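You operate a simulated robot arm through the tools that you are given. There is no shell and no other tool.

Carry out the task below with a simulated robot arm. There is one attempt and no reset: what you move stays moved.

TASK
Dial the desk test card's resistance, read the temperature display, and file its folder under GOOD or FAULT.
Fine: GOOD if the reading lies in the card's band; leave the display on.

It is judged by the outcome, as a careful person would: the job done as asked, and still so three seconds after it is handed in. It fails if anything else is knocked over, pushed out of place, dropped, spilled or broken.

THE ROBOT
A 5-joint arm with a two-finger parallel gripper, fixed in place. Base frame: the origin is at the foot of the arm, x ahead of it, y to its left, z up; the work surface is at about z = 0.73. Readings come in m, rad, newtons and seconds.
It reaches about 1.134 m from its shoulder. Its first joint turns from -2.601 to 2.601 rad. Payload 1.57 kg.
Tool frame: the origin (TCP) lies between the finger pads and is the grasp point; the fingertips stand 0.03 m ahead of it; z points along the fingers, y is the line along which they close. The gripper opens to 0.11 m. The fingers are 0.024 m wide and 0.012 m thick; the gripper's body (0.048 by 0.112 m) begins 0.078 m behind the TCP.
Orientation is that of the tool frame in the base frame, as a unit quaternion [x, y, z, w]. With the fingers straight down and closing along the base's y, the tool's x points along the base's -x, its y along +y and its z along -z.

THE INTERFACE
- The arm moves only by the tool jog_arm. Its argument "plan" is text: rows parted by semicolons, each of 7 numbers parted by spaces: the turn, a rotation vector about the base's x, y, z in rad, then the shift along the base's x, y, z in m, then the gripper command, from -1 (shut) to 1 (fully open), values between in proportion. In form: ax ay az dx dy dz hand; .... A call has 1 to 20 rows; each row is the pose to reach, as a shift and turn from the pose commanded when the call began. Each row takes 0.2 s and may step no farther than 0.05 m and 0.15 rad from the row before; otherwise, or with a gripper value out of range, the whole call is refused. A pose out of reach is approached as far as the arm can. The call stops where the force on the tool passes 40 N (or 10 N more than at its start, if that is more) or the arm is blocked; 0.2 s more then pass. Each finger travels about 0.072 m/s and halts on what it meets, pressing with about 43 N; the grip force reading is that of the motor and also rises with nothing between the fingers. The clock runs only during rows and for 0.2 s after the last one: add rows that repeat a pose to give the fingers time. The reply holds the time, the measured pose of the TCP, the force on the tool along the base axes, the opening and the grip force, in the units named above and with some noise, with the torque about the TCP (base axes, N m) and any sound that the robot's microphone picked up.
- Cameras (640 x 400 px; columns grow to the right, rows downward): "scene" is fixed at [0.4003, -0.6438, 1.5066]; the picture's right is [0.96, -0.27, 0.00], its down [-0.27, -0.95, -0.15] and it looks along [0.04, 0.14, -0.99] (base axes); focal length 246 px, centre (320, 200). "wrist" rides on the gripper at [0.07, 0.016, -0.141] in the tool frame; the picture's right is [-0.23, 0.97, 0.00], its down [-0.85, -0.20, -0.48] and it looks along [-0.47, -0.11, 0.88] (tool axes); focal length 222 px, centre (320, 200). There is no depth. A picture from a camera that has moved, and an enlarged one, comes with that camera's place and axes in the base frame and with its lens. The place of the scene camera against the robot may be out by one fixed shift of up to 0.012 m in any direction.
- capture(camera): a new picture of that camera. No time passes.
- move_column(by): slides the trunk up (or, below 0, down) by that many m; the arm rides with it, the base frame stays. It gives what a move gives, with no picture.
- inspect(camera, box): a new picture of the part [left, top, right, bottom] of that camera's present view, enlarged. No time passes.
- finish_job(): hands the job in; it is judged then, once.

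Nothing tells you positions but the pictures and the camera data. Unless the task says otherwise, let go and move clear before handing in.

The tools are called as name(argument=value, ...) on one line, values as JSON. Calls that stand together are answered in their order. jog_arm: Moves the arm, as the interface text tells. Its arguments: {"type":"object","properties":{"plan":{"type":"string"}},"required":["plan"]} The other tools are called the same way: move_column (by) slides the trunk up or down; capture (camera) takes a picture; inspect (camera, box) takes an enlarged picture of a part of a camera's view; finish_job () hands the job in.

At the start:

```text
time: 0.0
position: [0.2026, -0.572, 1.1084]
tool_rot: [0.0, 1.0, 0.001, 0.0]
ft_force: [-0.5, 0.3, -0.3]
torque: [0.03, -0.03, 0.01]
width: 0.1097
finger_force: 0.1
trunk travel left (down, up): [-0.841, 0.129]
```

scene: 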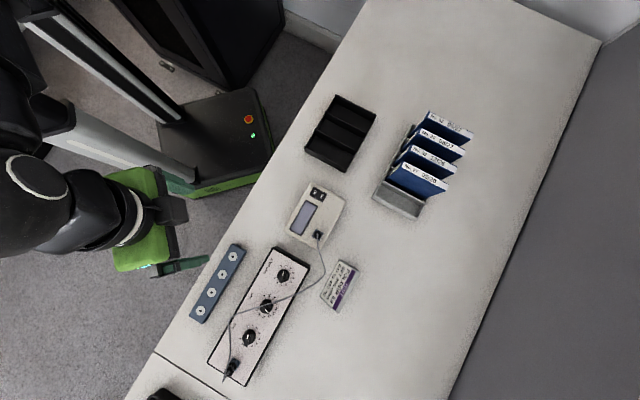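
wrist: 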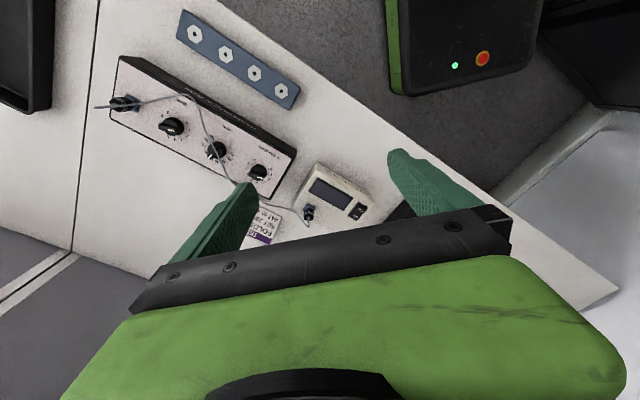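

I see a desk with a decade resistance box (three knobs), a temperature display with a switch, a test card, folders in a rack and black trays. I'll look closer at each before moving.

inspect(camera="scene", box=[310, 250, 370, 320])

inspect(camera="scene", box=[200, 240, 320, 390])

inspect(camera="scene", box=[280, 170, 350, 250])

inspect(camera="scene", box=[360, 100, 480, 220])

inspect(camera="scene", box=[290, 80, 390, 180])

inspect(camera="wrist", box=[90, 40, 390, 260])

```text
5.71 times, centred on (340, 285) of scene
camera zoom: at [0.4003, -0.6438, 1.5066], right [0.96, -0.27, 0.0], down [-0.27, -0.95, -0.15], along [0.04, 0.14, -0.99], focal length 1407 px, centre (206, -286)
```

zoom: 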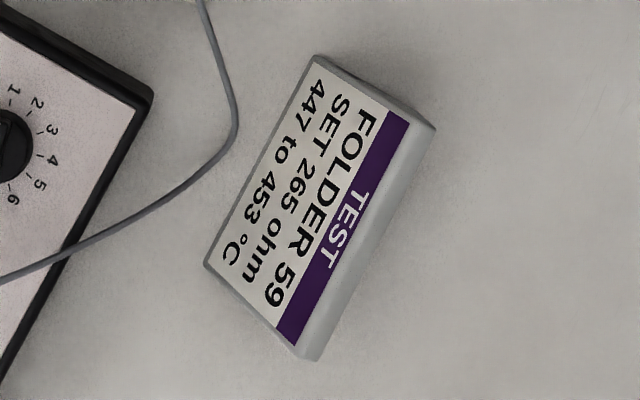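

```text
2.67 times, centred on (260, 315) of scene
camera zoom: at [0.4003, -0.6438, 1.5066], right [0.96, -0.27, 0.0], down [-0.27, -0.95, -0.15], along [0.04, 0.14, -0.99], focal length 657 px, centre (480, -107)
```

zoom: 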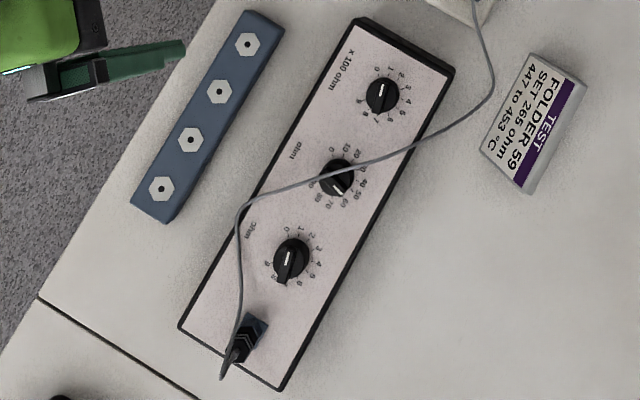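

```text
5.00 times, centred on (315, 210) of scene
camera zoom: at [0.4003, -0.6438, 1.5066], right [0.96, -0.27, 0.0], down [-0.27, -0.95, -0.15], along [0.04, 0.14, -0.99], focal length 1231 px, centre (345, 150)
```

zoom: 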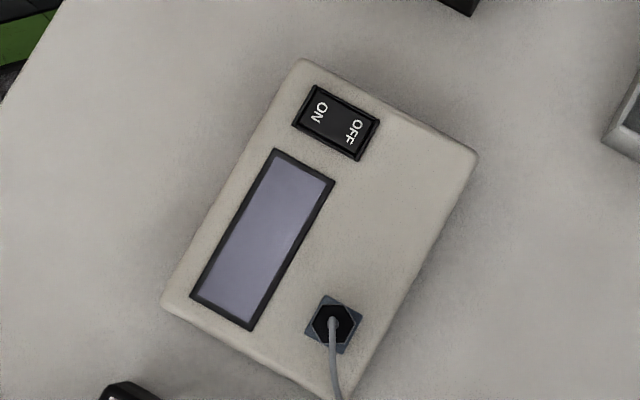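

```text
3.33 times, centred on (420, 160) of scene
camera zoom: at [0.4003, -0.6438, 1.5066], right [0.96, -0.27, 0.0], down [-0.27, -0.95, -0.15], along [0.04, 0.14, -0.99], focal length 821 px, centre (-13, 333)
```

zoom: 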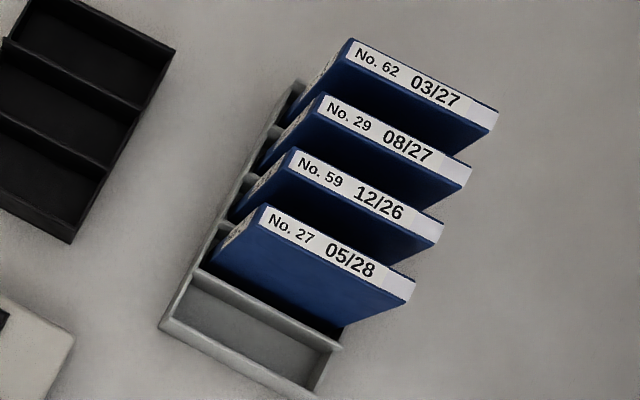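

```text
4.00 times, centred on (340, 130) of scene
camera zoom: at [0.4003, -0.6438, 1.5066], right [0.96, -0.27, 0.0], down [-0.27, -0.95, -0.15], along [0.04, 0.14, -0.99], focal length 985 px, centre (240, 480)
```

zoom: 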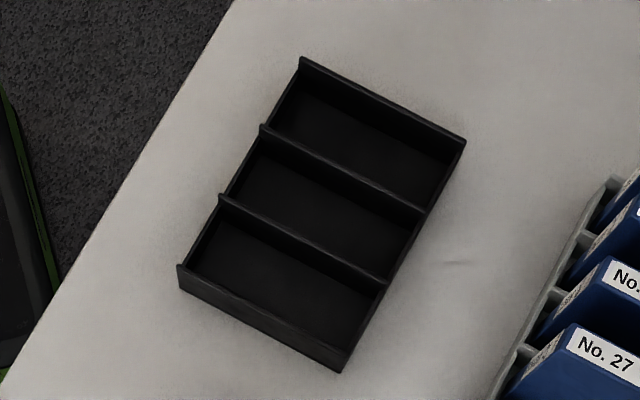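

```text
1.82 times, centred on (240, 150) of wrist
camera zoom: at [0.1325, -0.5542, 1.2487], right [0.23, 0.97, 0.0], down [0.85, -0.2, 0.48], along [0.47, -0.11, -0.88], focal length 404 px, centre (466, 291)
```

zoom: 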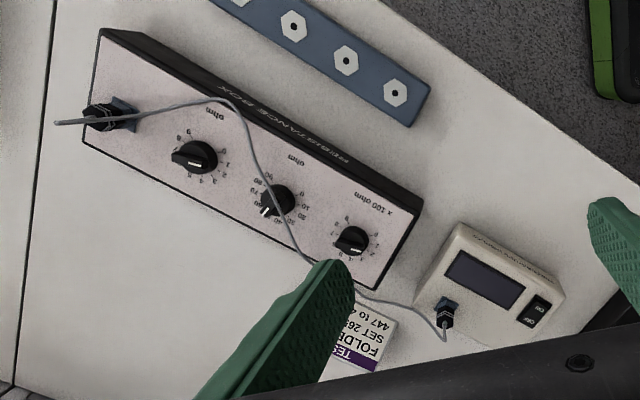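

The card says FOLDER 59, SET 265 ohm, band 447 to 453 °C. The display is off at present. I'll lower the wrist camera over the resistance box to read its knobs at close range.

jog_arm(plan="0 0 0 -0.003 -0.026 -0.03 1; 0 0 0 -0.006 -0.052 -0.06 1; 0 0 0 -0.009 -0.078 -0.09 1; 0 0 0 -0.012 -0.104 -0.12 1; 0 0 0 -0.015 -0.128 -0.15 1; 0 0 0 -0.015 -0.128 -0.15 1")

capture(camera="wrist")

```text
time: 1.4
position: [0.1881, -0.7014, 1.109]
tool_rot: [0.001, 1.0, 0.0, 0.0]
ft_force: [-0.5, -0.2, 0.1]
torque: [0.01, 0.01, 0.0]
width: 0.1101
finger_force: 0.1
out of reach, approached as far as the arm can: row 1, 2, 3, 4, 5, 6
trunk travel left (down, up): [-0.841, 0.129]
```

```text
taken
camera wrist: at [0.1183, -0.6841, 1.2489], right [0.23, 0.97, 0.0], down [0.85, -0.2, 0.48], along [0.47, -0.11, -0.88], focal length 222 px, centre (320, 200)
```

wrist: 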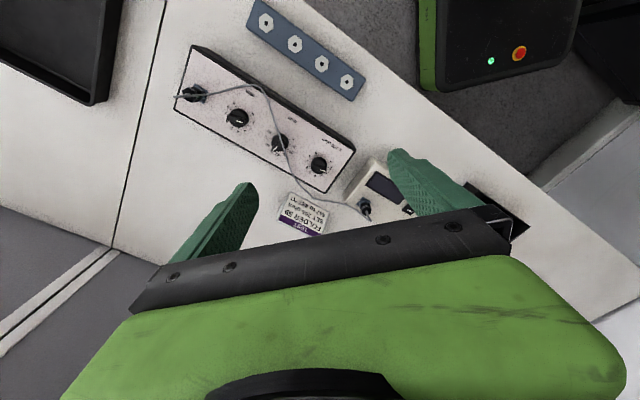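

The arm could not go lower from the present trunk height, so it only moved sideways. I'll lower the trunk to bring the gripper down.

move_column(by=-0.15)

capture(camera="wrist")

capture(camera="scene")

```text
time: 3.1
position: [0.1874, -0.7014, 0.957]
tool_rot: [0.0, 1.0, -0.001, 0.0]
ft_force: [-0.4, 1.0, -0.2]
torque: [-0.01, 0.0, 0.02]
width: 0.11
finger_force: 0.1
trunk travel left (down, up): [-0.691, 0.279]
```

```text
taken
camera wrist: at [0.1184, -0.6842, 1.0988], right [0.23, 0.97, 0.0], down [0.85, -0.2, 0.48], along [0.47, -0.11, -0.88], focal length 222 px, centre (320, 200)
```

wrist: 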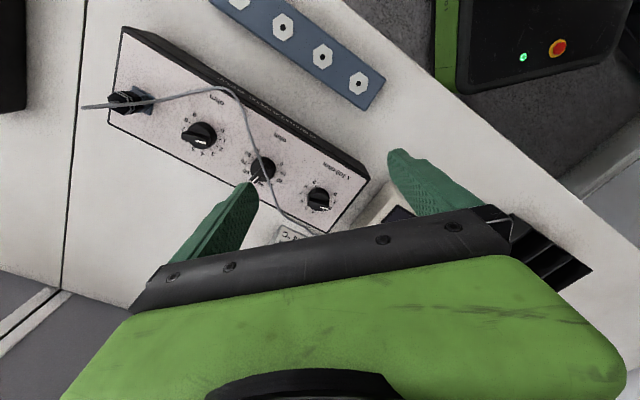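

```text
taken
```

scene: 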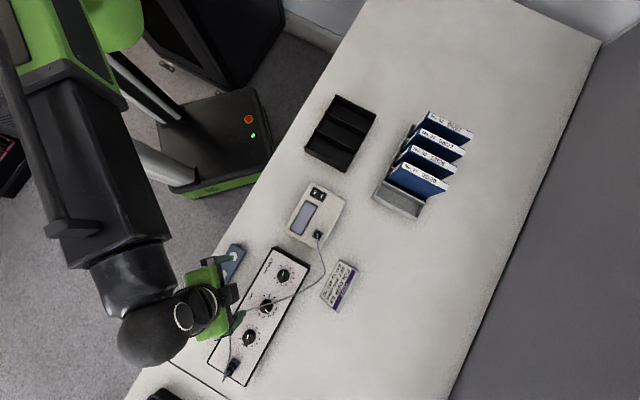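

The trunk moved the gripper down 0.15 m. I'll inspect the knobs at high zoom.

inspect(camera="wrist", box=[100, 80, 220, 155])

inspect(camera="wrist", box=[170, 105, 250, 155])

inspect(camera="wrist", box=[230, 140, 310, 190])

inspect(camera="wrist", box=[280, 170, 360, 220])

inspect(camera="scene", box=[264, 256, 304, 288])

inspect(camera="scene", box=[246, 288, 286, 320])

inspect(camera="scene", box=[230, 320, 270, 352])

```text
5.33 times, centred on (160, 118) of wrist
camera zoom: at [0.1184, -0.6842, 1.0988], right [0.23, 0.97, 0.0], down [0.85, -0.2, 0.48], along [0.47, -0.11, -0.88], focal length 1185 px, centre (1173, 640)
```

zoom: 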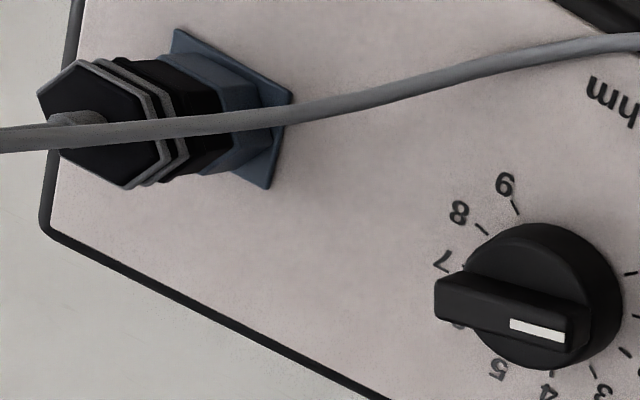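

```text
8.00 times, centred on (210, 130) of wrist
camera zoom: at [0.1184, -0.6842, 1.0988], right [0.23, 0.97, 0.0], down [0.85, -0.2, 0.48], along [0.47, -0.11, -0.88], focal length 1777 px, centre (1200, 760)
```

zoom: 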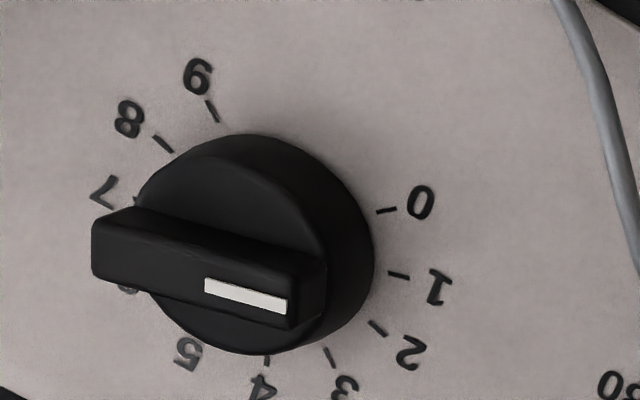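

```text
8.00 times, centred on (270, 165) of wrist
camera zoom: at [0.1184, -0.6842, 1.0988], right [0.23, 0.97, 0.0], down [0.85, -0.2, 0.48], along [0.47, -0.11, -0.88], focal length 1777 px, centre (720, 480)
```

zoom: 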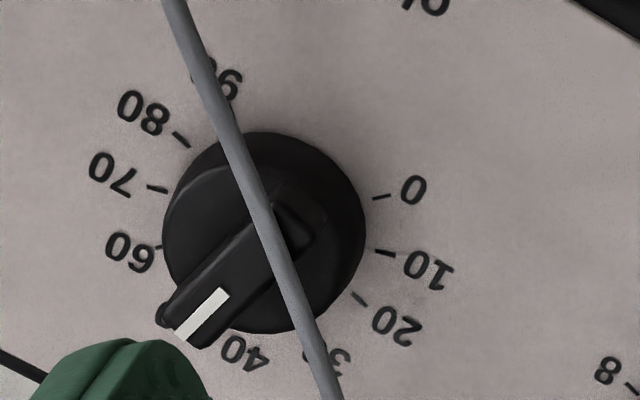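

```text
8.00 times, centred on (320, 195) of wrist
camera zoom: at [0.1184, -0.6842, 1.0988], right [0.23, 0.97, 0.0], down [0.85, -0.2, 0.48], along [0.47, -0.11, -0.88], focal length 1777 px, centre (320, 240)
```

zoom: 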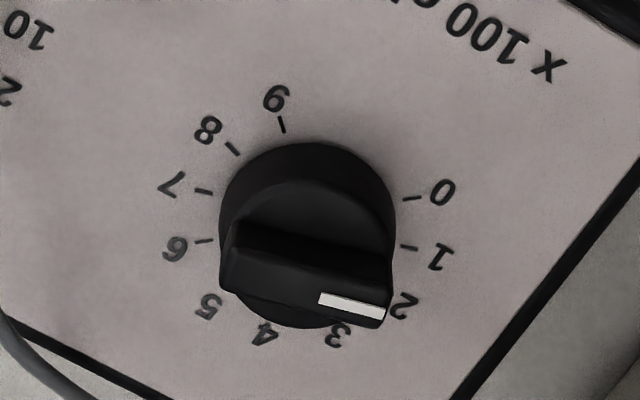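

```text
12.50 times, centred on (284, 272) of scene
camera zoom: at [0.4003, -0.6438, 1.5066], right [0.96, -0.27, 0.0], down [-0.27, -0.95, -0.15], along [0.04, 0.14, -0.99], focal length 3078 px, centre (770, -700)
```

zoom: 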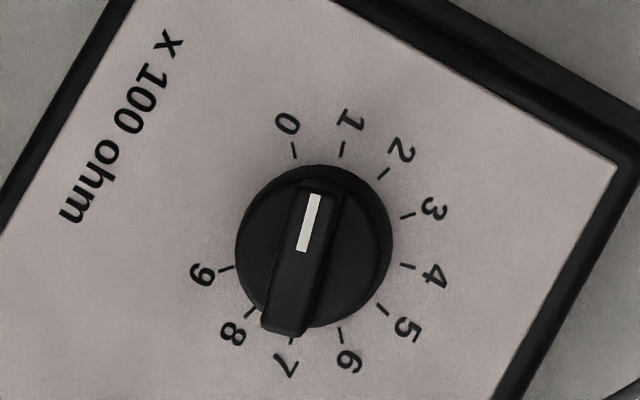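

```text
12.50 times, centred on (266, 304) of scene
camera zoom: at [0.4003, -0.6438, 1.5066], right [0.96, -0.27, 0.0], down [-0.27, -0.95, -0.15], along [0.04, 0.14, -0.99], focal length 3078 px, centre (995, -1100)
```

zoom: 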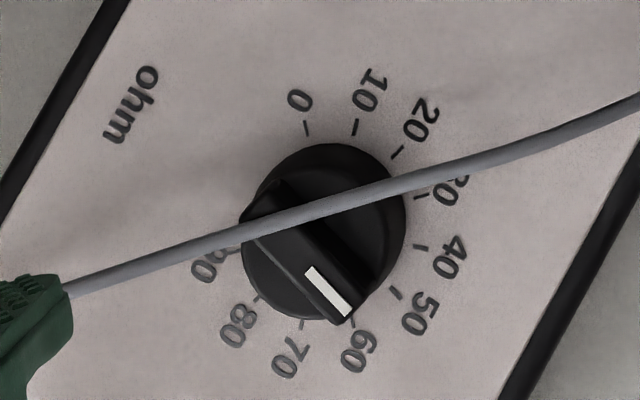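

```text
12.50 times, centred on (250, 336) of scene
camera zoom: at [0.4003, -0.6438, 1.5066], right [0.96, -0.27, 0.0], down [-0.27, -0.95, -0.15], along [0.04, 0.14, -0.99], focal length 3078 px, centre (1195, -1500)
```

zoom: 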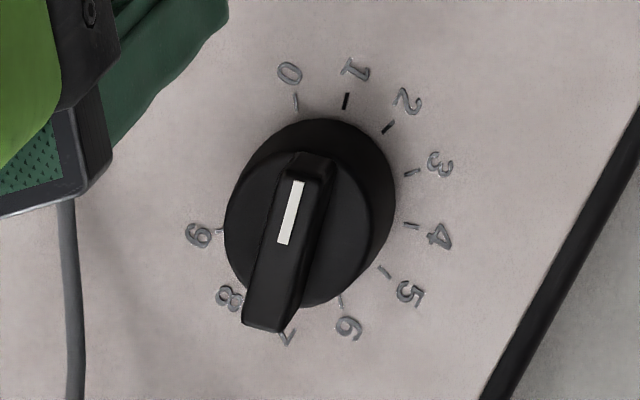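

From above, I read the knobs by tick angle as x100 = 1, x10 = 50 and x1 = 1, so I need 2, 60 and 5. Next I'll move over the x100 knob with the jaws turned across its ridge and take a close look to triangulate its height.

jog_arm(plan="0 0 0.147 0.013 -0.003 0 1; 0 0 0.294 0.026 -0.006 0 1; 0 0 0.441 0.039 -0.009 0 1; 0 0 0.588 0.052 -0.012 0 1; 0 0 0.735 0.065 -0.015 0 1; 0 0 0.882 0.078 -0.018 0 1; 0 0 1.03 0.09 -0.023 0 1; 0 0 1.03 0.09 -0.023 0 1")

capture(camera="wrist")

```text
time: 5.0
position: [0.2773, -0.7242, 0.9592]
tool_rot: [-0.493, 0.87, 0.001, 0.0]
ft_force: [-0.3, -0.6, -0.4]
torque: [-0.01, -0.01, -0.02]
width: 0.1099
finger_force: 0.1
trunk travel left (down, up): [-0.691, 0.279]
```

```text
taken
camera wrist: at [0.2281, -0.7752, 1.0987], right [-0.72, 0.69, 0.0], down [0.61, 0.63, 0.48], along [0.33, 0.34, -0.88], focal length 222 px, centre (320, 200)
```

wrist: 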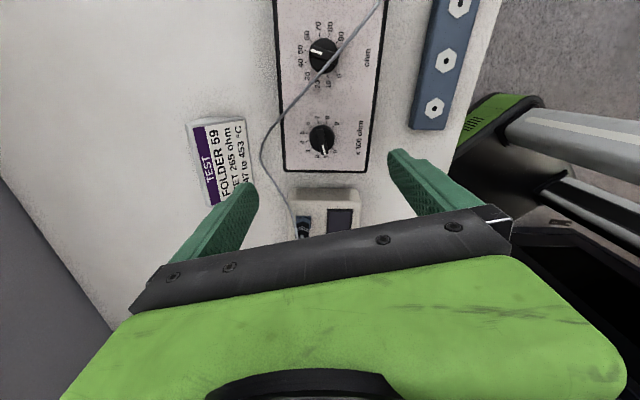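

inspect(camera="wrist", box=[280, 115, 360, 165])

inspect(camera="wrist", box=[280, 30, 360, 80])

inspect(camera="wrist", box=[240, 0, 400, 180])

```text
8.00 times, centred on (320, 140) of wrist
camera zoom: at [0.2281, -0.7752, 1.0987], right [-0.72, 0.69, 0.0], down [0.61, 0.63, 0.48], along [0.33, 0.34, -0.88], focal length 1777 px, centre (320, 680)
```

zoom: 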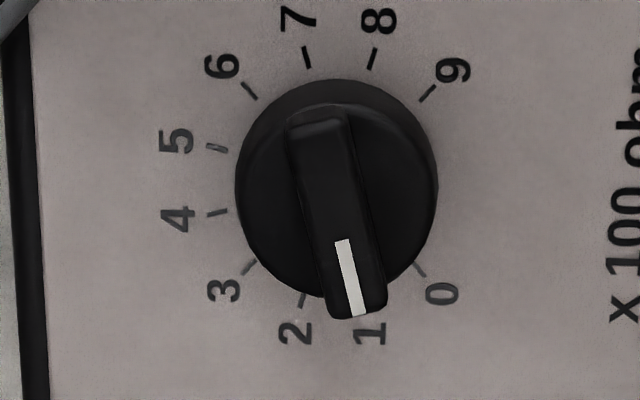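

```text
8.00 times, centred on (320, 55) of wrist
camera zoom: at [0.2281, -0.7752, 1.0987], right [-0.72, 0.69, 0.0], down [0.61, 0.63, 0.48], along [0.33, 0.34, -0.88], focal length 1777 px, centre (320, 1360)
```

zoom: 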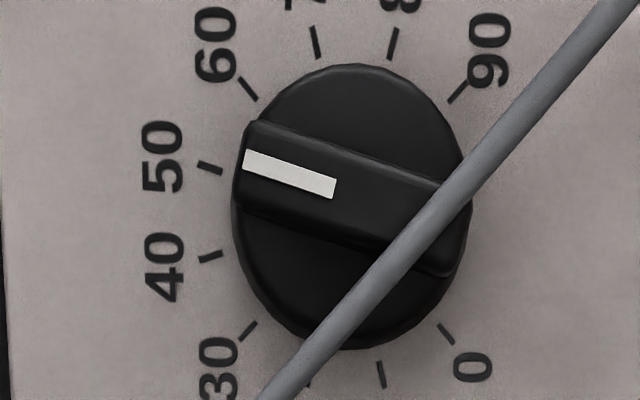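

```text
2.22 times, centred on (320, 90) of wrist
camera zoom: at [0.2281, -0.7752, 1.0987], right [-0.72, 0.69, 0.0], down [0.61, 0.63, 0.48], along [0.33, 0.34, -0.88], focal length 494 px, centre (320, 444)
```

zoom: 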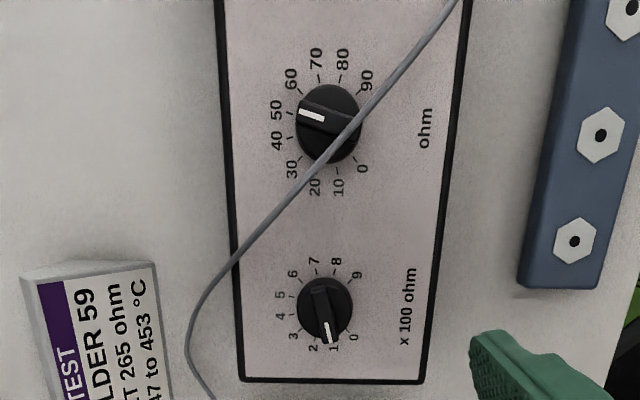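

I triangulated the x100 knob at (0.2745, -0.7235), with the panel at z ≈ 0.795 and the knob top at ≈ 0.822. The x10 knob is at (0.209, -0.789), with the cable passing close by it. I'll descend over x100 partway with a narrowed gripper and check alignment.

jog_arm(plan="0 0 0 -0.0033 0 -0.03 0.3; 0 0 0 -0.0033 0 -0.06 -0.1; 0 0 0 -0.0033 0 -0.085 -0.1; 0 0 0 -0.0033 0 -0.085 -0.1")

capture(camera="wrist")

inspect(camera="wrist", box=[240, 100, 400, 200])

```text
time: 6.0
position: [0.2735, -0.7247, 0.958]
tool_rot: [-0.493, 0.87, 0.0, 0.0]
ft_force: [0.1, 0.1, -0.2]
torque: [-0.02, -0.01, -0.01]
width: 0.0493
finger_force: 0.1
out of reach, approached as far as the arm can: row 1, 2, 3, 4
trunk travel left (down, up): [-0.691, 0.279]
```

```text
taken
camera wrist: at [0.2243, -0.7752, 1.0987], right [-0.72, 0.7, 0.0], down [0.61, 0.63, 0.48], along [0.33, 0.34, -0.88], focal length 222 px, centre (320, 200)
```

wrist: 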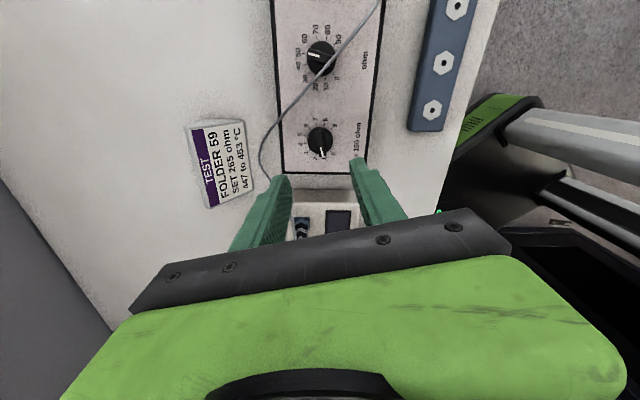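

```text
4.00 times, centred on (320, 150) of wrist
camera zoom: at [0.2243, -0.7752, 1.0987], right [-0.72, 0.7, 0.0], down [0.61, 0.63, 0.48], along [0.33, 0.34, -0.88], focal length 888 px, centre (320, 400)
```

zoom: 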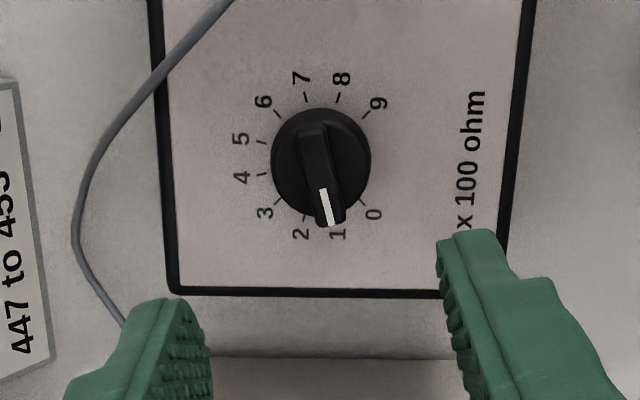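

The arm is at its lower limit for this trunk height. I'll raise the arm 0.15 m and lower the trunk by the same, so the arm has room to descend by itself.

jog_arm(plan="0 0 0 0.0005 0 0.05 -0.1; 0 0 0 0.0005 0 0.1 -0.1; 0 0 0 0.0005 0 0.15 -0.1; 0 0 0 0.0005 0 0.18 -0.1; 0 0 0 0.0005 0 0.18 -0.1")

move_column(by=-0.2)

capture(camera="wrist")

capture(camera="scene")

```text
time: 7.2
position: [0.2735, -0.7256, 0.9578]
tool_rot: [-0.492, 0.87, 0.0, 0.0]
ft_force: [0.0, 0.2, -0.4]
torque: [-0.05, -0.02, 0.02]
width: 0.0495
finger_force: 0.1
out of reach, approached as far as the arm can: row 1, 2, 3, 4, 5
trunk travel left (down, up): [-0.691, 0.279]
```

```text
time: 8.6
position: [0.2726, -0.7229, 0.826]
tool_rot: [-0.492, 0.871, -0.002, -0.003]
ft_force: [-2.9, 10.7, 49.1]
torque: [1.2, 0.54, -0.08]
width: 0.0492
finger_force: 0.1
trunk travel left (down, up): [-0.555, 0.415]
stopped: the force on the tool passed its limit at 162 N (the readings are from after the stop); the commanded pose is now the measured one
```

```text
taken
camera wrist: at [0.2235, -0.7726, 0.9668], right [-0.72, 0.7, 0.0], down [0.61, 0.63, 0.47], along [0.33, 0.34, -0.88], focal length 222 px, centre (320, 200)
```

wrist: 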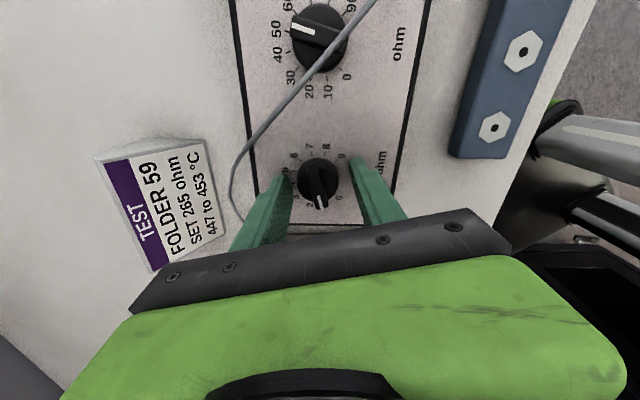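

```text
taken
```

scene: 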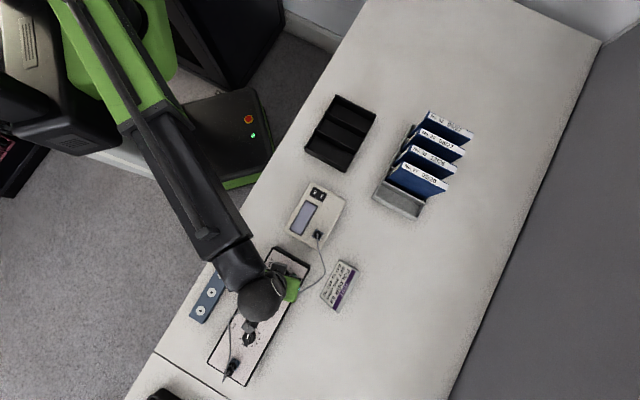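

The arm did not rise as planned, and the trunk brought the fingertips down onto the box's panel, straddling the x100 knob. I'll back off upward straight away and test whether the arm itself moves vertically.

jog_arm(plan="0 0 0 0 0 0.008 -0.1; 0 0 0 0 0 0.016 -0.1; 0 0 0 0 0 0.016 -0.1")

capture(camera="wrist")

```text
time: 9.4
position: [0.274, -0.7228, 0.8268]
tool_rot: [-0.493, 0.87, -0.004, -0.003]
ft_force: [4.6, 12.5, 59.2]
torque: [1.76, 1.1, -0.37]
width: 0.0512
finger_force: 1.1
out of reach, approached as far as the arm can: row 1, 2, 3
trunk travel left (down, up): [-0.555, 0.415]
```

```text
taken
camera wrist: at [0.2241, -0.7724, 0.967], right [-0.72, 0.7, -0.01], down [0.61, 0.64, 0.47], along [0.33, 0.34, -0.88], focal length 222 px, centre (320, 200)
```

wrist: 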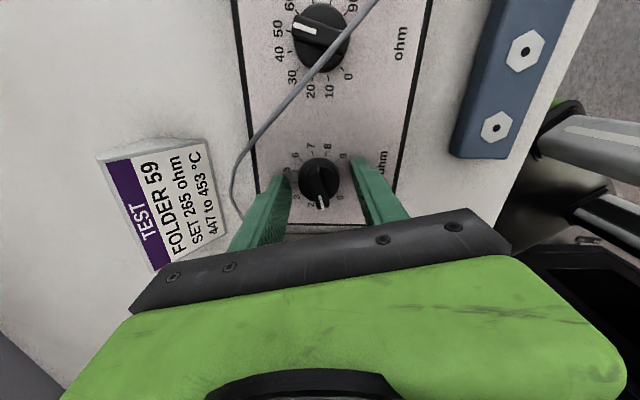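

The arm itself does not move vertically here, so height must come from the trunk. I'll raise the trunk to relieve the contact.

move_column(by=0.018)

capture(camera="wrist")

capture(camera="scene")

```text
time: 10.0
position: [0.2742, -0.7272, 0.8396]
tool_rot: [-0.493, 0.87, -0.003, -0.002]
ft_force: [-0.8, 0.0, -0.2]
torque: [-0.02, 0.0, 0.0]
width: 0.0496
finger_force: 0.0
trunk travel left (down, up): [-0.573, 0.397]
```

```text
taken
camera wrist: at [0.2245, -0.7768, 0.9809], right [-0.72, 0.7, 0.0], down [0.61, 0.63, 0.47], along [0.33, 0.34, -0.88], focal length 222 px, centre (320, 200)
```

wrist: 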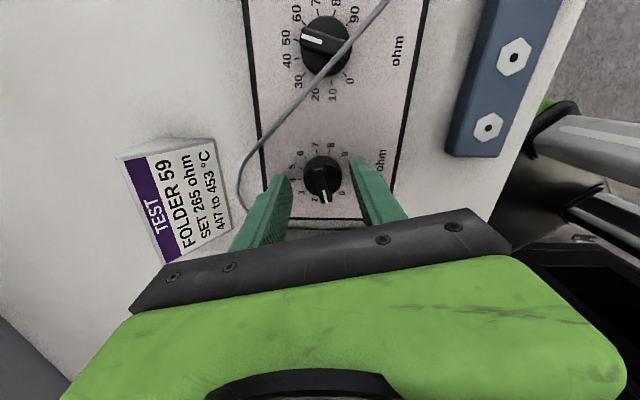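

```text
taken
```

scene: 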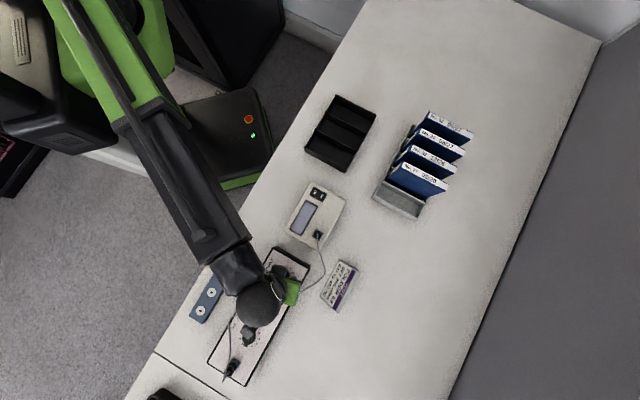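

Contact is cleared (force ≈ 0). Height is set only by the trunk, and the jog does the horizontal motion. I'll check the alignment at the knob and whether the box has stayed in place.

inspect(camera="wrist", box=[240, 130, 400, 230])

inspect(camera="scene", box=[200, 240, 320, 390])

```text
4.00 times, centred on (320, 180) of wrist
camera zoom: at [0.2245, -0.7768, 0.9809], right [-0.72, 0.7, 0.0], down [0.61, 0.63, 0.47], along [0.33, 0.34, -0.88], focal length 888 px, centre (320, 280)
```

zoom: 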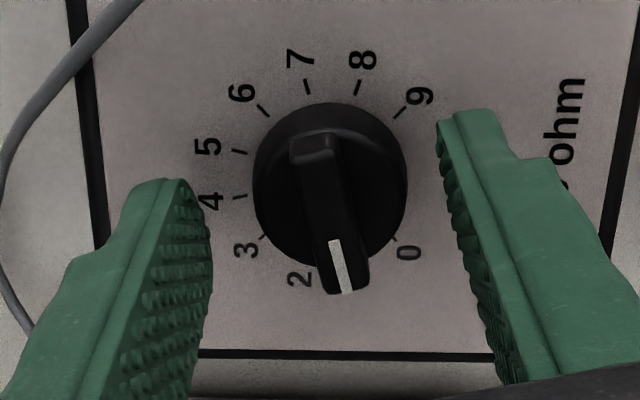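

```text
2.67 times, centred on (260, 315) of scene
camera zoom: at [0.4003, -0.6438, 1.5066], right [0.96, -0.27, 0.0], down [-0.27, -0.95, -0.15], along [0.04, 0.14, -0.99], focal length 657 px, centre (480, -107)
```

zoom: 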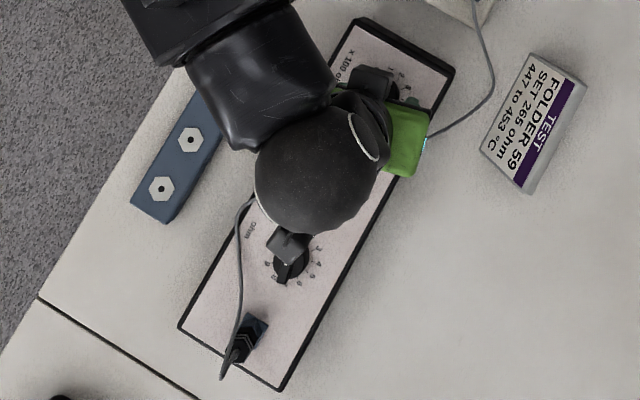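

The box hasn't moved and the jaws straddle the knob at mid-height. I'll trim the position by about 3 mm, remove the slight tilt, and lift 3 mm so the pads meet the ridge just above the disc.

jog_arm(plan="0.0067 0.0026 0 0.0005 0.003 0 -0.1; 0.0067 0.0026 0 0.0005 0.003 0 -0.1")

move_column(by=0.003)

inspect(camera="wrist", box=[240, 130, 400, 230])

```text
time: 10.6
position: [0.2752, -0.7239, 0.8391]
tool_rot: [-0.492, 0.87, 0.001, -0.001]
ft_force: [-0.5, 0.1, -0.2]
torque: [0.01, 0.01, 0.01]
width: 0.0497
finger_force: 0.0
trunk travel left (down, up): [-0.573, 0.397]
```

```text
time: 11.1
position: [0.2759, -0.7227, 0.8426]
tool_rot: [-0.493, 0.87, 0.002, -0.002]
ft_force: [-0.1, -0.7, 0.8]
torque: [-0.01, -0.01, 0.0]
width: 0.0495
finger_force: 0.0
trunk travel left (down, up): [-0.576, 0.394]
```

```text
4.00 times, centred on (320, 180) of wrist
camera zoom: at [0.2256, -0.7746, 0.9839], right [-0.72, 0.7, 0.0], down [0.61, 0.63, 0.48], along [0.33, 0.34, -0.88], focal length 888 px, centre (320, 280)
```

zoom: 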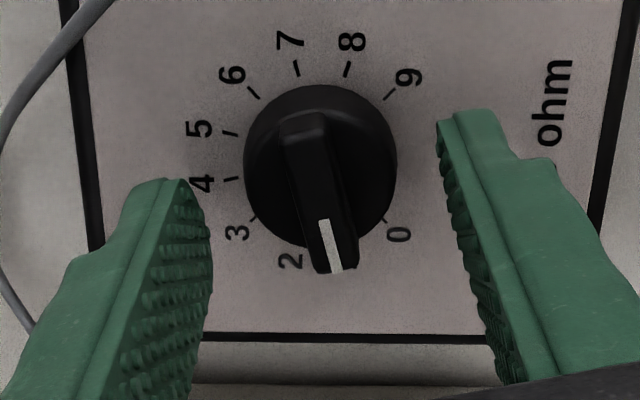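

Alignment is within about 1 mm, so I'll close on the ridge now.

jog_arm(plan="0 0 0 0 0 0 -0.6; 0 0 0 0 0 0 -0.8; 0 0 0 0 0 0 -1; 0 0 0 0 0 0 -1; 0 0 0 0 0 0 -1")

inspect(camera="wrist", box=[240, 130, 400, 230])

```text
time: 12.3
position: [0.2747, -0.7246, 0.8436]
tool_rot: [-0.492, 0.871, 0.001, -0.001]
ft_force: [-0.8, 1.8, 0.2]
torque: [0.01, 0.01, 0.01]
width: 0.0101
finger_force: 28.1
trunk travel left (down, up): [-0.576, 0.394]
```

```text
4.00 times, centred on (320, 180) of wrist
camera zoom: at [0.2255, -0.7745, 0.9839], right [-0.72, 0.7, 0.0], down [0.61, 0.63, 0.48], along [0.33, 0.34, -0.88], focal length 888 px, centre (320, 280)
```

zoom: 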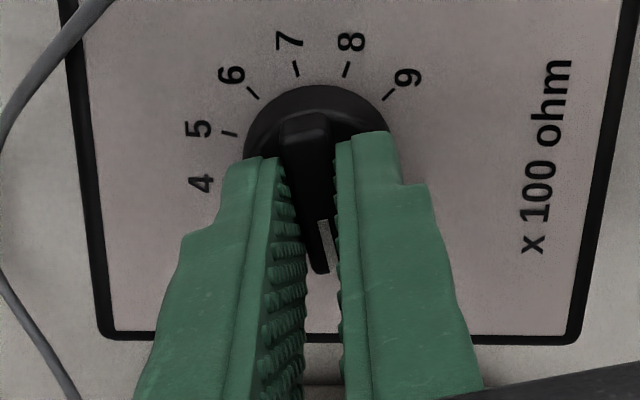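

The ridge is gripped, at about 10 mm opening. I'll turn it clockwise by one step (30°) to 2.

jog_arm(plan="0 0 -0.13 0 0 0 -1; 0 0 -0.26 0 0 0 -1; 0 0 -0.39 0 0 0 -1; 0 0 -0.524 0 0 0 -1; 0 0 -0.524 0 0 0 -1; 0 0 -0.524 0 0 0 -1")

inspect(camera="wrist", box=[240, 130, 400, 230])

```text
time: 13.7
position: [0.2752, -0.7236, 0.8435]
tool_rot: [-0.249, 0.968, 0.002, -0.002]
ft_force: [-1.9, -1.8, 1.1]
torque: [-0.06, 0.02, -0.02]
width: 0.0096
finger_force: 27.5
trunk travel left (down, up): [-0.576, 0.394]
```

```text
4.00 times, centred on (320, 180) of wrist
camera zoom: at [0.2064, -0.743, 0.9839], right [-0.27, 0.96, 0.0], down [0.85, 0.24, 0.48], along [0.46, 0.13, -0.88], focal length 888 px, centre (320, 280)
```

zoom: 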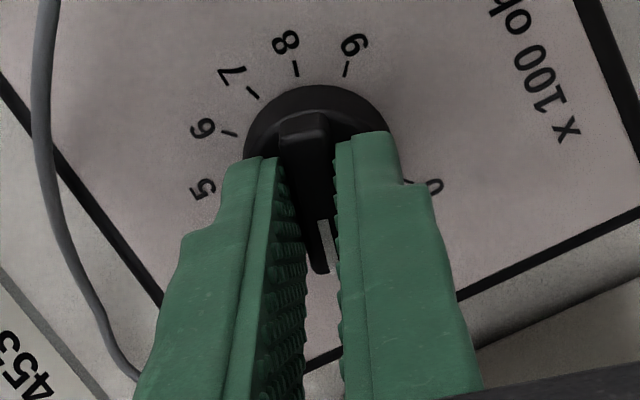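

The knob followed the jaws by one tick. I'll release, raise and verify.

jog_arm(plan="0 0 0 0 0 0 -0.5; 0 0 0 0 0 0 -0.1; 0 0 0 0 0 0 -0.1; 0 0 0 0 0 0 -0.1")

move_column(by=0.09)

capture(camera="wrist")

inspect(camera="wrist", box=[270, 110, 370, 190])

```text
time: 14.7
position: [0.2748, -0.7229, 0.843]
tool_rot: [-0.25, 0.968, 0.001, -0.002]
ft_force: [0.7, -0.4, 0.3]
torque: [0.0, 0.02, -0.03]
width: 0.0496
finger_force: 0.0
trunk travel left (down, up): [-0.576, 0.394]
```

```text
time: 16.0
position: [0.2739, -0.7238, 0.9329]
tool_rot: [-0.25, 0.968, 0.002, -0.001]
ft_force: [0.1, 0.7, -0.2]
torque: [0.01, 0.0, 0.0]
width: 0.0496
finger_force: 0.1
trunk travel left (down, up): [-0.666, 0.304]
```

```text
taken
camera wrist: at [0.2067, -0.7429, 1.0738], right [-0.27, 0.96, 0.0], down [0.85, 0.24, 0.48], along [0.46, 0.13, -0.88], focal length 222 px, centre (320, 200)
```

wrist: 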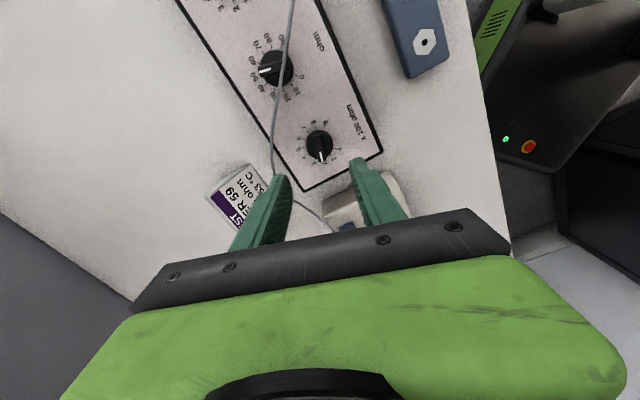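

```text
5.00 times, centred on (320, 150) of wrist
camera zoom: at [0.2067, -0.7429, 1.0738], right [-0.27, 0.96, 0.0], down [0.85, 0.24, 0.48], along [0.46, 0.13, -0.88], focal length 1111 px, centre (320, 450)
```

zoom: 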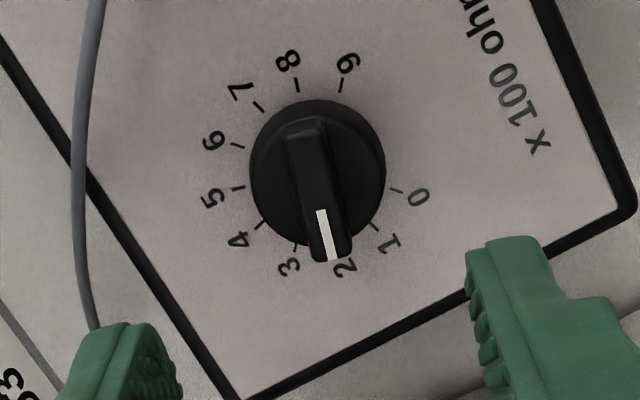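

x100 now reads 2. Next I'll move above the x1 knob, near (0.146, -0.851), with the jaws turned across its ridge.

jog_arm(plan="0 0 0.087 -0.0216 -0.0215 0 -0.1; 0 0 0.175 -0.0433 -0.043 0 -0.1; 0 0 0.262 -0.065 -0.0646 0 -0.1; 0 0 0.349 -0.0865 -0.086 0 -0.1; 0 0 0.436 -0.108 -0.1076 0 -0.1; 0 0 0.524 -0.1298 -0.1292 0 -0.1; 0 0 0.524 -0.1298 -0.1292 0 -0.1")

capture(camera="wrist")

inspect(camera="wrist", box=[270, 110, 370, 190])

```text
time: 17.6
position: [0.1454, -0.8536, 0.9325]
tool_rot: [-0.494, 0.87, 0.001, -0.002]
ft_force: [-1.1, -0.1, -0.5]
torque: [-0.02, 0.02, 0.02]
width: 0.0494
finger_force: 0.1
trunk travel left (down, up): [-0.666, 0.304]
```

```text
taken
camera wrist: at [0.0964, -0.9035, 1.0738], right [-0.72, 0.7, 0.0], down [0.61, 0.63, 0.48], along [0.33, 0.34, -0.88], focal length 222 px, centre (320, 200)
```

wrist: 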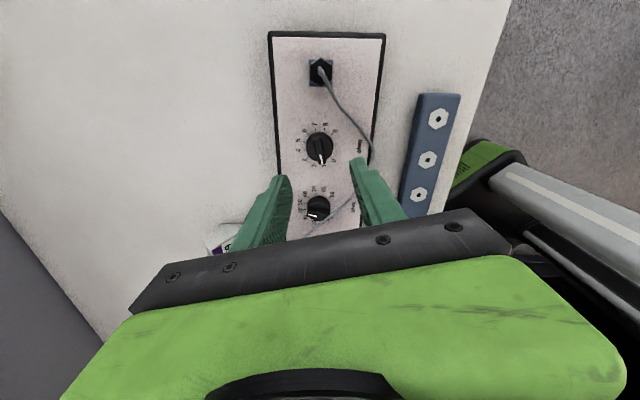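

```text
5.00 times, centred on (320, 150) of wrist
camera zoom: at [0.0964, -0.9035, 1.0738], right [-0.72, 0.7, 0.0], down [0.61, 0.63, 0.48], along [0.33, 0.34, -0.88], focal length 1111 px, centre (320, 450)
```

zoom: 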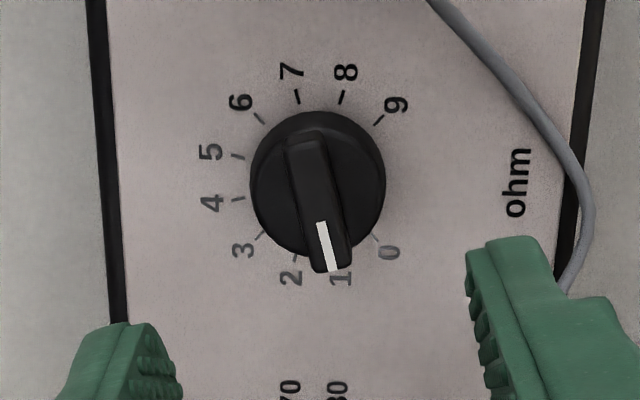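

x1 reads 1 and the cable is well clear of it. I'll trim by about 2 mm, then descend by the same amount as before.

jog_arm(plan="0 0 0 0.0022 0.0014 0 -0.1; 0 0 0 0.0022 0.0014 0 -0.1")

move_column(by=-0.09)

inspect(camera="wrist", box=[240, 130, 400, 230])

```text
time: 18.2
position: [0.1471, -0.8505, 0.9338]
tool_rot: [-0.492, 0.87, 0.001, -0.001]
ft_force: [0.3, -0.1, 0.2]
torque: [0.01, -0.04, 0.0]
width: 0.0493
finger_force: 0.1
trunk travel left (down, up): [-0.666, 0.304]
```

```text
time: 19.4
position: [0.1484, -0.8508, 0.8438]
tool_rot: [-0.492, 0.87, 0.002, -0.002]
ft_force: [-0.1, 0.2, 0.0]
torque: [0.0, 0.0, -0.01]
width: 0.0494
finger_force: 0.0
trunk travel left (down, up): [-0.576, 0.394]
```

```text
4.00 times, centred on (320, 180) of wrist
camera zoom: at [0.0986, -0.9019, 0.9839], right [-0.72, 0.7, 0.0], down [0.61, 0.63, 0.48], along [0.33, 0.34, -0.88], focal length 888 px, centre (320, 280)
```

zoom: 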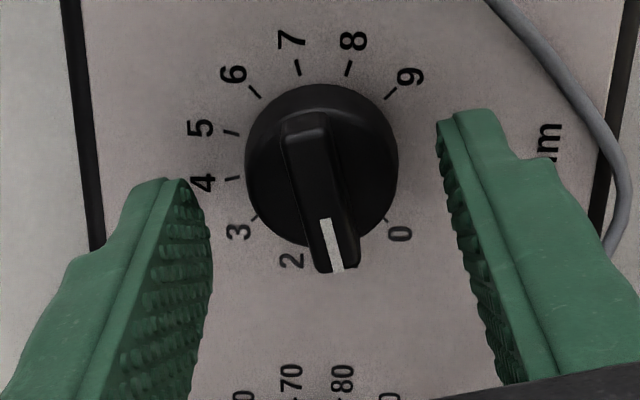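

The view matches the x100 alignment. I'll close on the ridge and, if it grips, turn clockwise 120° (four steps, to 5).

jog_arm(plan="0 0 0 0 0 0 -0.6; 0 0 0 0 0 0 -0.8; 0 0 0 0 0 0 -1; 0 0 0 0 0 0 -1; 0 0 0 0 0 0 -1")

jog_arm(plan="0 0 -0.13 0 0 0 -1; 0 0 -0.26 0 0 0 -1; 0 0 -0.39 0 0 0 -1; 0 0 -0.524 0 0 0 -1; 0 0 -0.655 0 0 0 -1; 0 0 -0.785 0 0 0 -1; 0 0 -0.916 0 0 0 -1; 0 0 -1.047 0 0 0 -1; 0 0 -1.178 0 0 0 -1; 0 0 -1.309 0 0 0 -1; 0 0 -1.44 0 0 0 -1; 0 0 -1.571 0 0 0 -1; 0 0 -1.702 0 0 0 -1; 0 0 -1.833 0 0 0 -1; 0 0 -1.964 0 0 0 -1; 0 0 -2.094 0 0 0 -1; 0 0 -2.094 0 0 0 -1; 0 0 -2.094 0 0 0 -1")

inspect(camera="wrist", box=[240, 130, 400, 230])

```text
time: 20.6
position: [0.1476, -0.8515, 0.8418]
tool_rot: [-0.492, 0.87, 0.001, -0.001]
ft_force: [-2.6, 4.6, 0.5]
torque: [0.27, -0.03, 0.0]
width: 0.0098
finger_force: 27.9
trunk travel left (down, up): [-0.576, 0.394]
```

```text
time: 24.4
position: [0.147, -0.8517, 0.8431]
tool_rot: [0.507, 0.862, 0.002, 0.001]
ft_force: [-2.6, -10.2, 8.0]
torque: [-0.73, -0.11, 0.01]
width: 0.0098
finger_force: 27.8
trunk travel left (down, up): [-0.576, 0.394]
```

```text
4.00 times, centred on (320, 180) of wrist
camera zoom: at [0.1277, -0.7824, 0.9838], right [0.96, 0.27, 0.0], down [0.24, -0.85, 0.48], along [0.13, -0.46, -0.88], focal length 888 px, centre (320, 280)
```

zoom: 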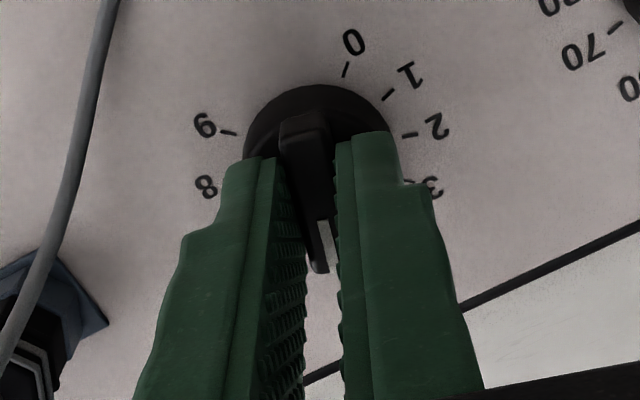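

The knob followed through 120° and the forces stayed small. I'll release, raise and read it.

jog_arm(plan="0 0 0 0 0 0 -0.5; 0 0 0 0 0 0 -0.1; 0 0 0 0 0 0 -0.1; 0 0 0 0 0 0 -0.1")

move_column(by=0.09)

capture(camera="wrist")

inspect(camera="wrist", box=[270, 110, 370, 190])

```text
time: 25.4
position: [0.1483, -0.8515, 0.8435]
tool_rot: [0.507, 0.862, 0.002, 0.001]
ft_force: [0.0, -0.5, -0.3]
torque: [-0.02, -0.02, 0.0]
width: 0.0497
finger_force: 0.0
trunk travel left (down, up): [-0.576, 0.394]
```

```text
time: 26.7
position: [0.1492, -0.8527, 0.9327]
tool_rot: [0.508, 0.861, 0.002, 0.0]
ft_force: [-0.2, 0.4, 0.4]
torque: [-0.01, -0.02, -0.01]
width: 0.0496
finger_force: 0.0
trunk travel left (down, up): [-0.666, 0.304]
```

```text
taken
camera wrist: at [0.1281, -0.7823, 1.0738], right [0.96, 0.27, 0.0], down [0.24, -0.85, 0.48], along [0.13, -0.46, -0.88], focal length 222 px, centre (320, 200)
```

wrist: 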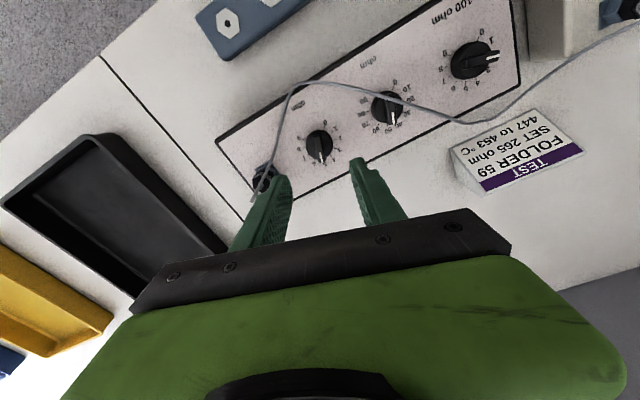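

```text
5.00 times, centred on (320, 150) of wrist
camera zoom: at [0.1281, -0.7823, 1.0738], right [0.96, 0.27, 0.0], down [0.24, -0.85, 0.48], along [0.13, -0.46, -0.88], focal length 1111 px, centre (320, 450)
```

zoom: 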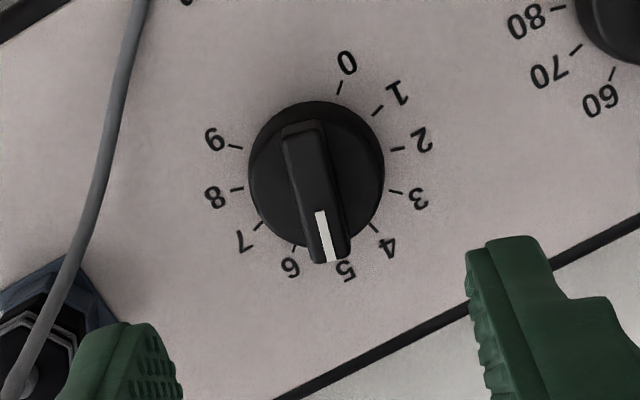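

x1 now reads 5. For x10 the cable runs along +y of the knob's centre, so I'll straddle it with the jaws closing roughly along base y (105° turning to 75°) and grip the rim and ridge ends clear of the cable. I'll move above it and look.

jog_arm(plan="0 0 0.1326 0.0061 0.0063 0 -0.1; 0 0 0.2652 0.0122 0.0125 0 -0.1; 0 0 0.3978 0.0183 0.0188 0 -0.1; 0 0 0.5304 0.0244 0.025 0 -0.1; 0 0 0.663 0.0305 0.0313 0 -0.1; 0 0 0.7956 0.0366 0.0375 0 -0.1; 0 0 0.9282 0.0427 0.0438 0 -0.1; 0 0 1.0608 0.0488 0.05 0 -0.1; 0 0 1.1934 0.0549 0.0563 0 -0.1; 0 0 1.326 0.061 0.0625 0 -0.1; 0 0 1.326 0.061 0.0625 0 -0.1")

capture(camera="wrist")

inspect(camera="wrist", box=[270, 110, 370, 190])

```text
time: 29.1
position: [0.2094, -0.7873, 0.9326]
tool_rot: [-0.132, 0.991, 0.002, -0.001]
ft_force: [-0.8, -0.3, -0.3]
torque: [0.03, 0.0, 0.04]
width: 0.0494
finger_force: 0.1
trunk travel left (down, up): [-0.666, 0.304]
```

```text
taken
camera wrist: at [0.138, -0.7908, 1.0739], right [-0.03, 1.0, 0.0], down [0.88, 0.03, 0.48], along [0.48, 0.02, -0.88], focal length 222 px, centre (320, 200)
```

wrist: 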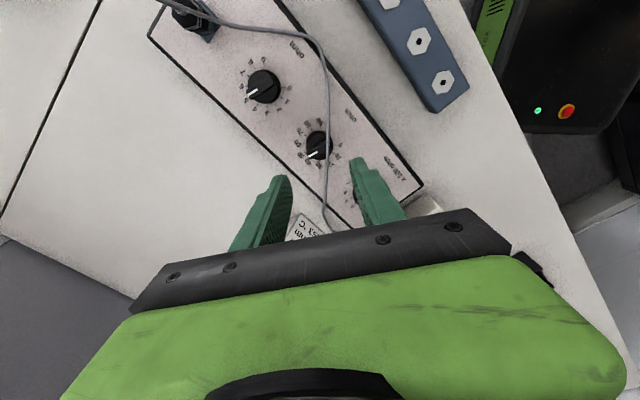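

```text
5.00 times, centred on (320, 150) of wrist
camera zoom: at [0.138, -0.7908, 1.0739], right [-0.03, 1.0, 0.0], down [0.88, 0.03, 0.48], along [0.48, 0.02, -0.88], focal length 1111 px, centre (320, 450)
```

zoom: 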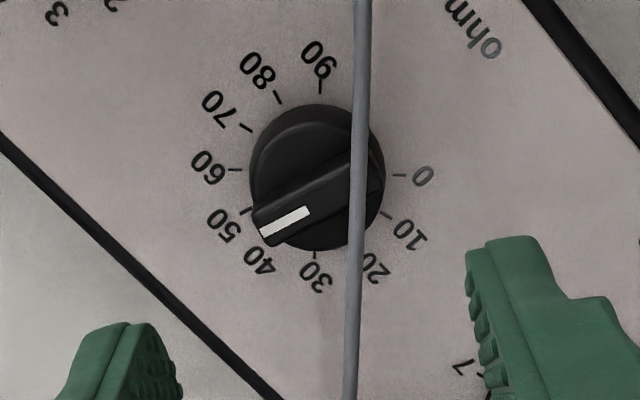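

The cable runs between the jaws with clearance on both sides, and x10 still reads 50. I'll trim slightly and descend to rim height.

jog_arm(plan="0 0 0 0.0005 -0.0008 0 -0.1; 0 0 0 0.0005 -0.0008 0 -0.1")

move_column(by=-0.06)

inspect(camera="wrist", box=[240, 130, 400, 230])

```text
time: 29.7
position: [0.2095, -0.7896, 0.9327]
tool_rot: [-0.13, 0.991, 0.001, -0.001]
ft_force: [-0.4, -0.6, -0.4]
torque: [0.01, 0.01, -0.02]
width: 0.0494
finger_force: 0.0
trunk travel left (down, up): [-0.666, 0.304]
```

```text
time: 30.7
position: [0.2095, -0.7888, 0.8732]
tool_rot: [-0.13, 0.991, 0.001, -0.002]
ft_force: [0.3, -0.9, -0.5]
torque: [0.0, 0.04, 0.0]
width: 0.0497
finger_force: 0.1
trunk travel left (down, up): [-0.606, 0.364]
```

```text
4.00 times, centred on (320, 180) of wrist
camera zoom: at [0.1382, -0.7916, 1.0139], right [-0.03, 1.0, 0.0], down [0.88, 0.03, 0.48], along [0.48, 0.02, -0.88], focal length 888 px, centre (320, 280)
```

zoom: 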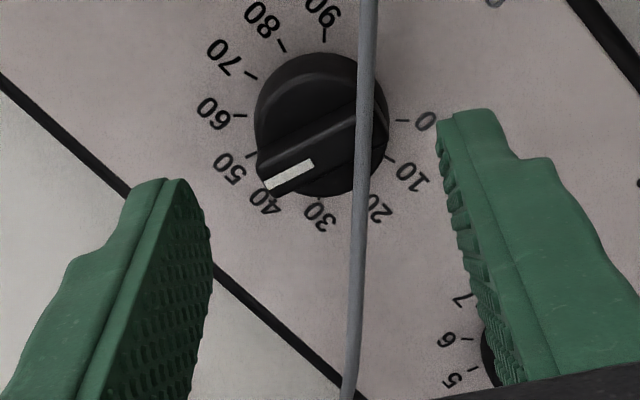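

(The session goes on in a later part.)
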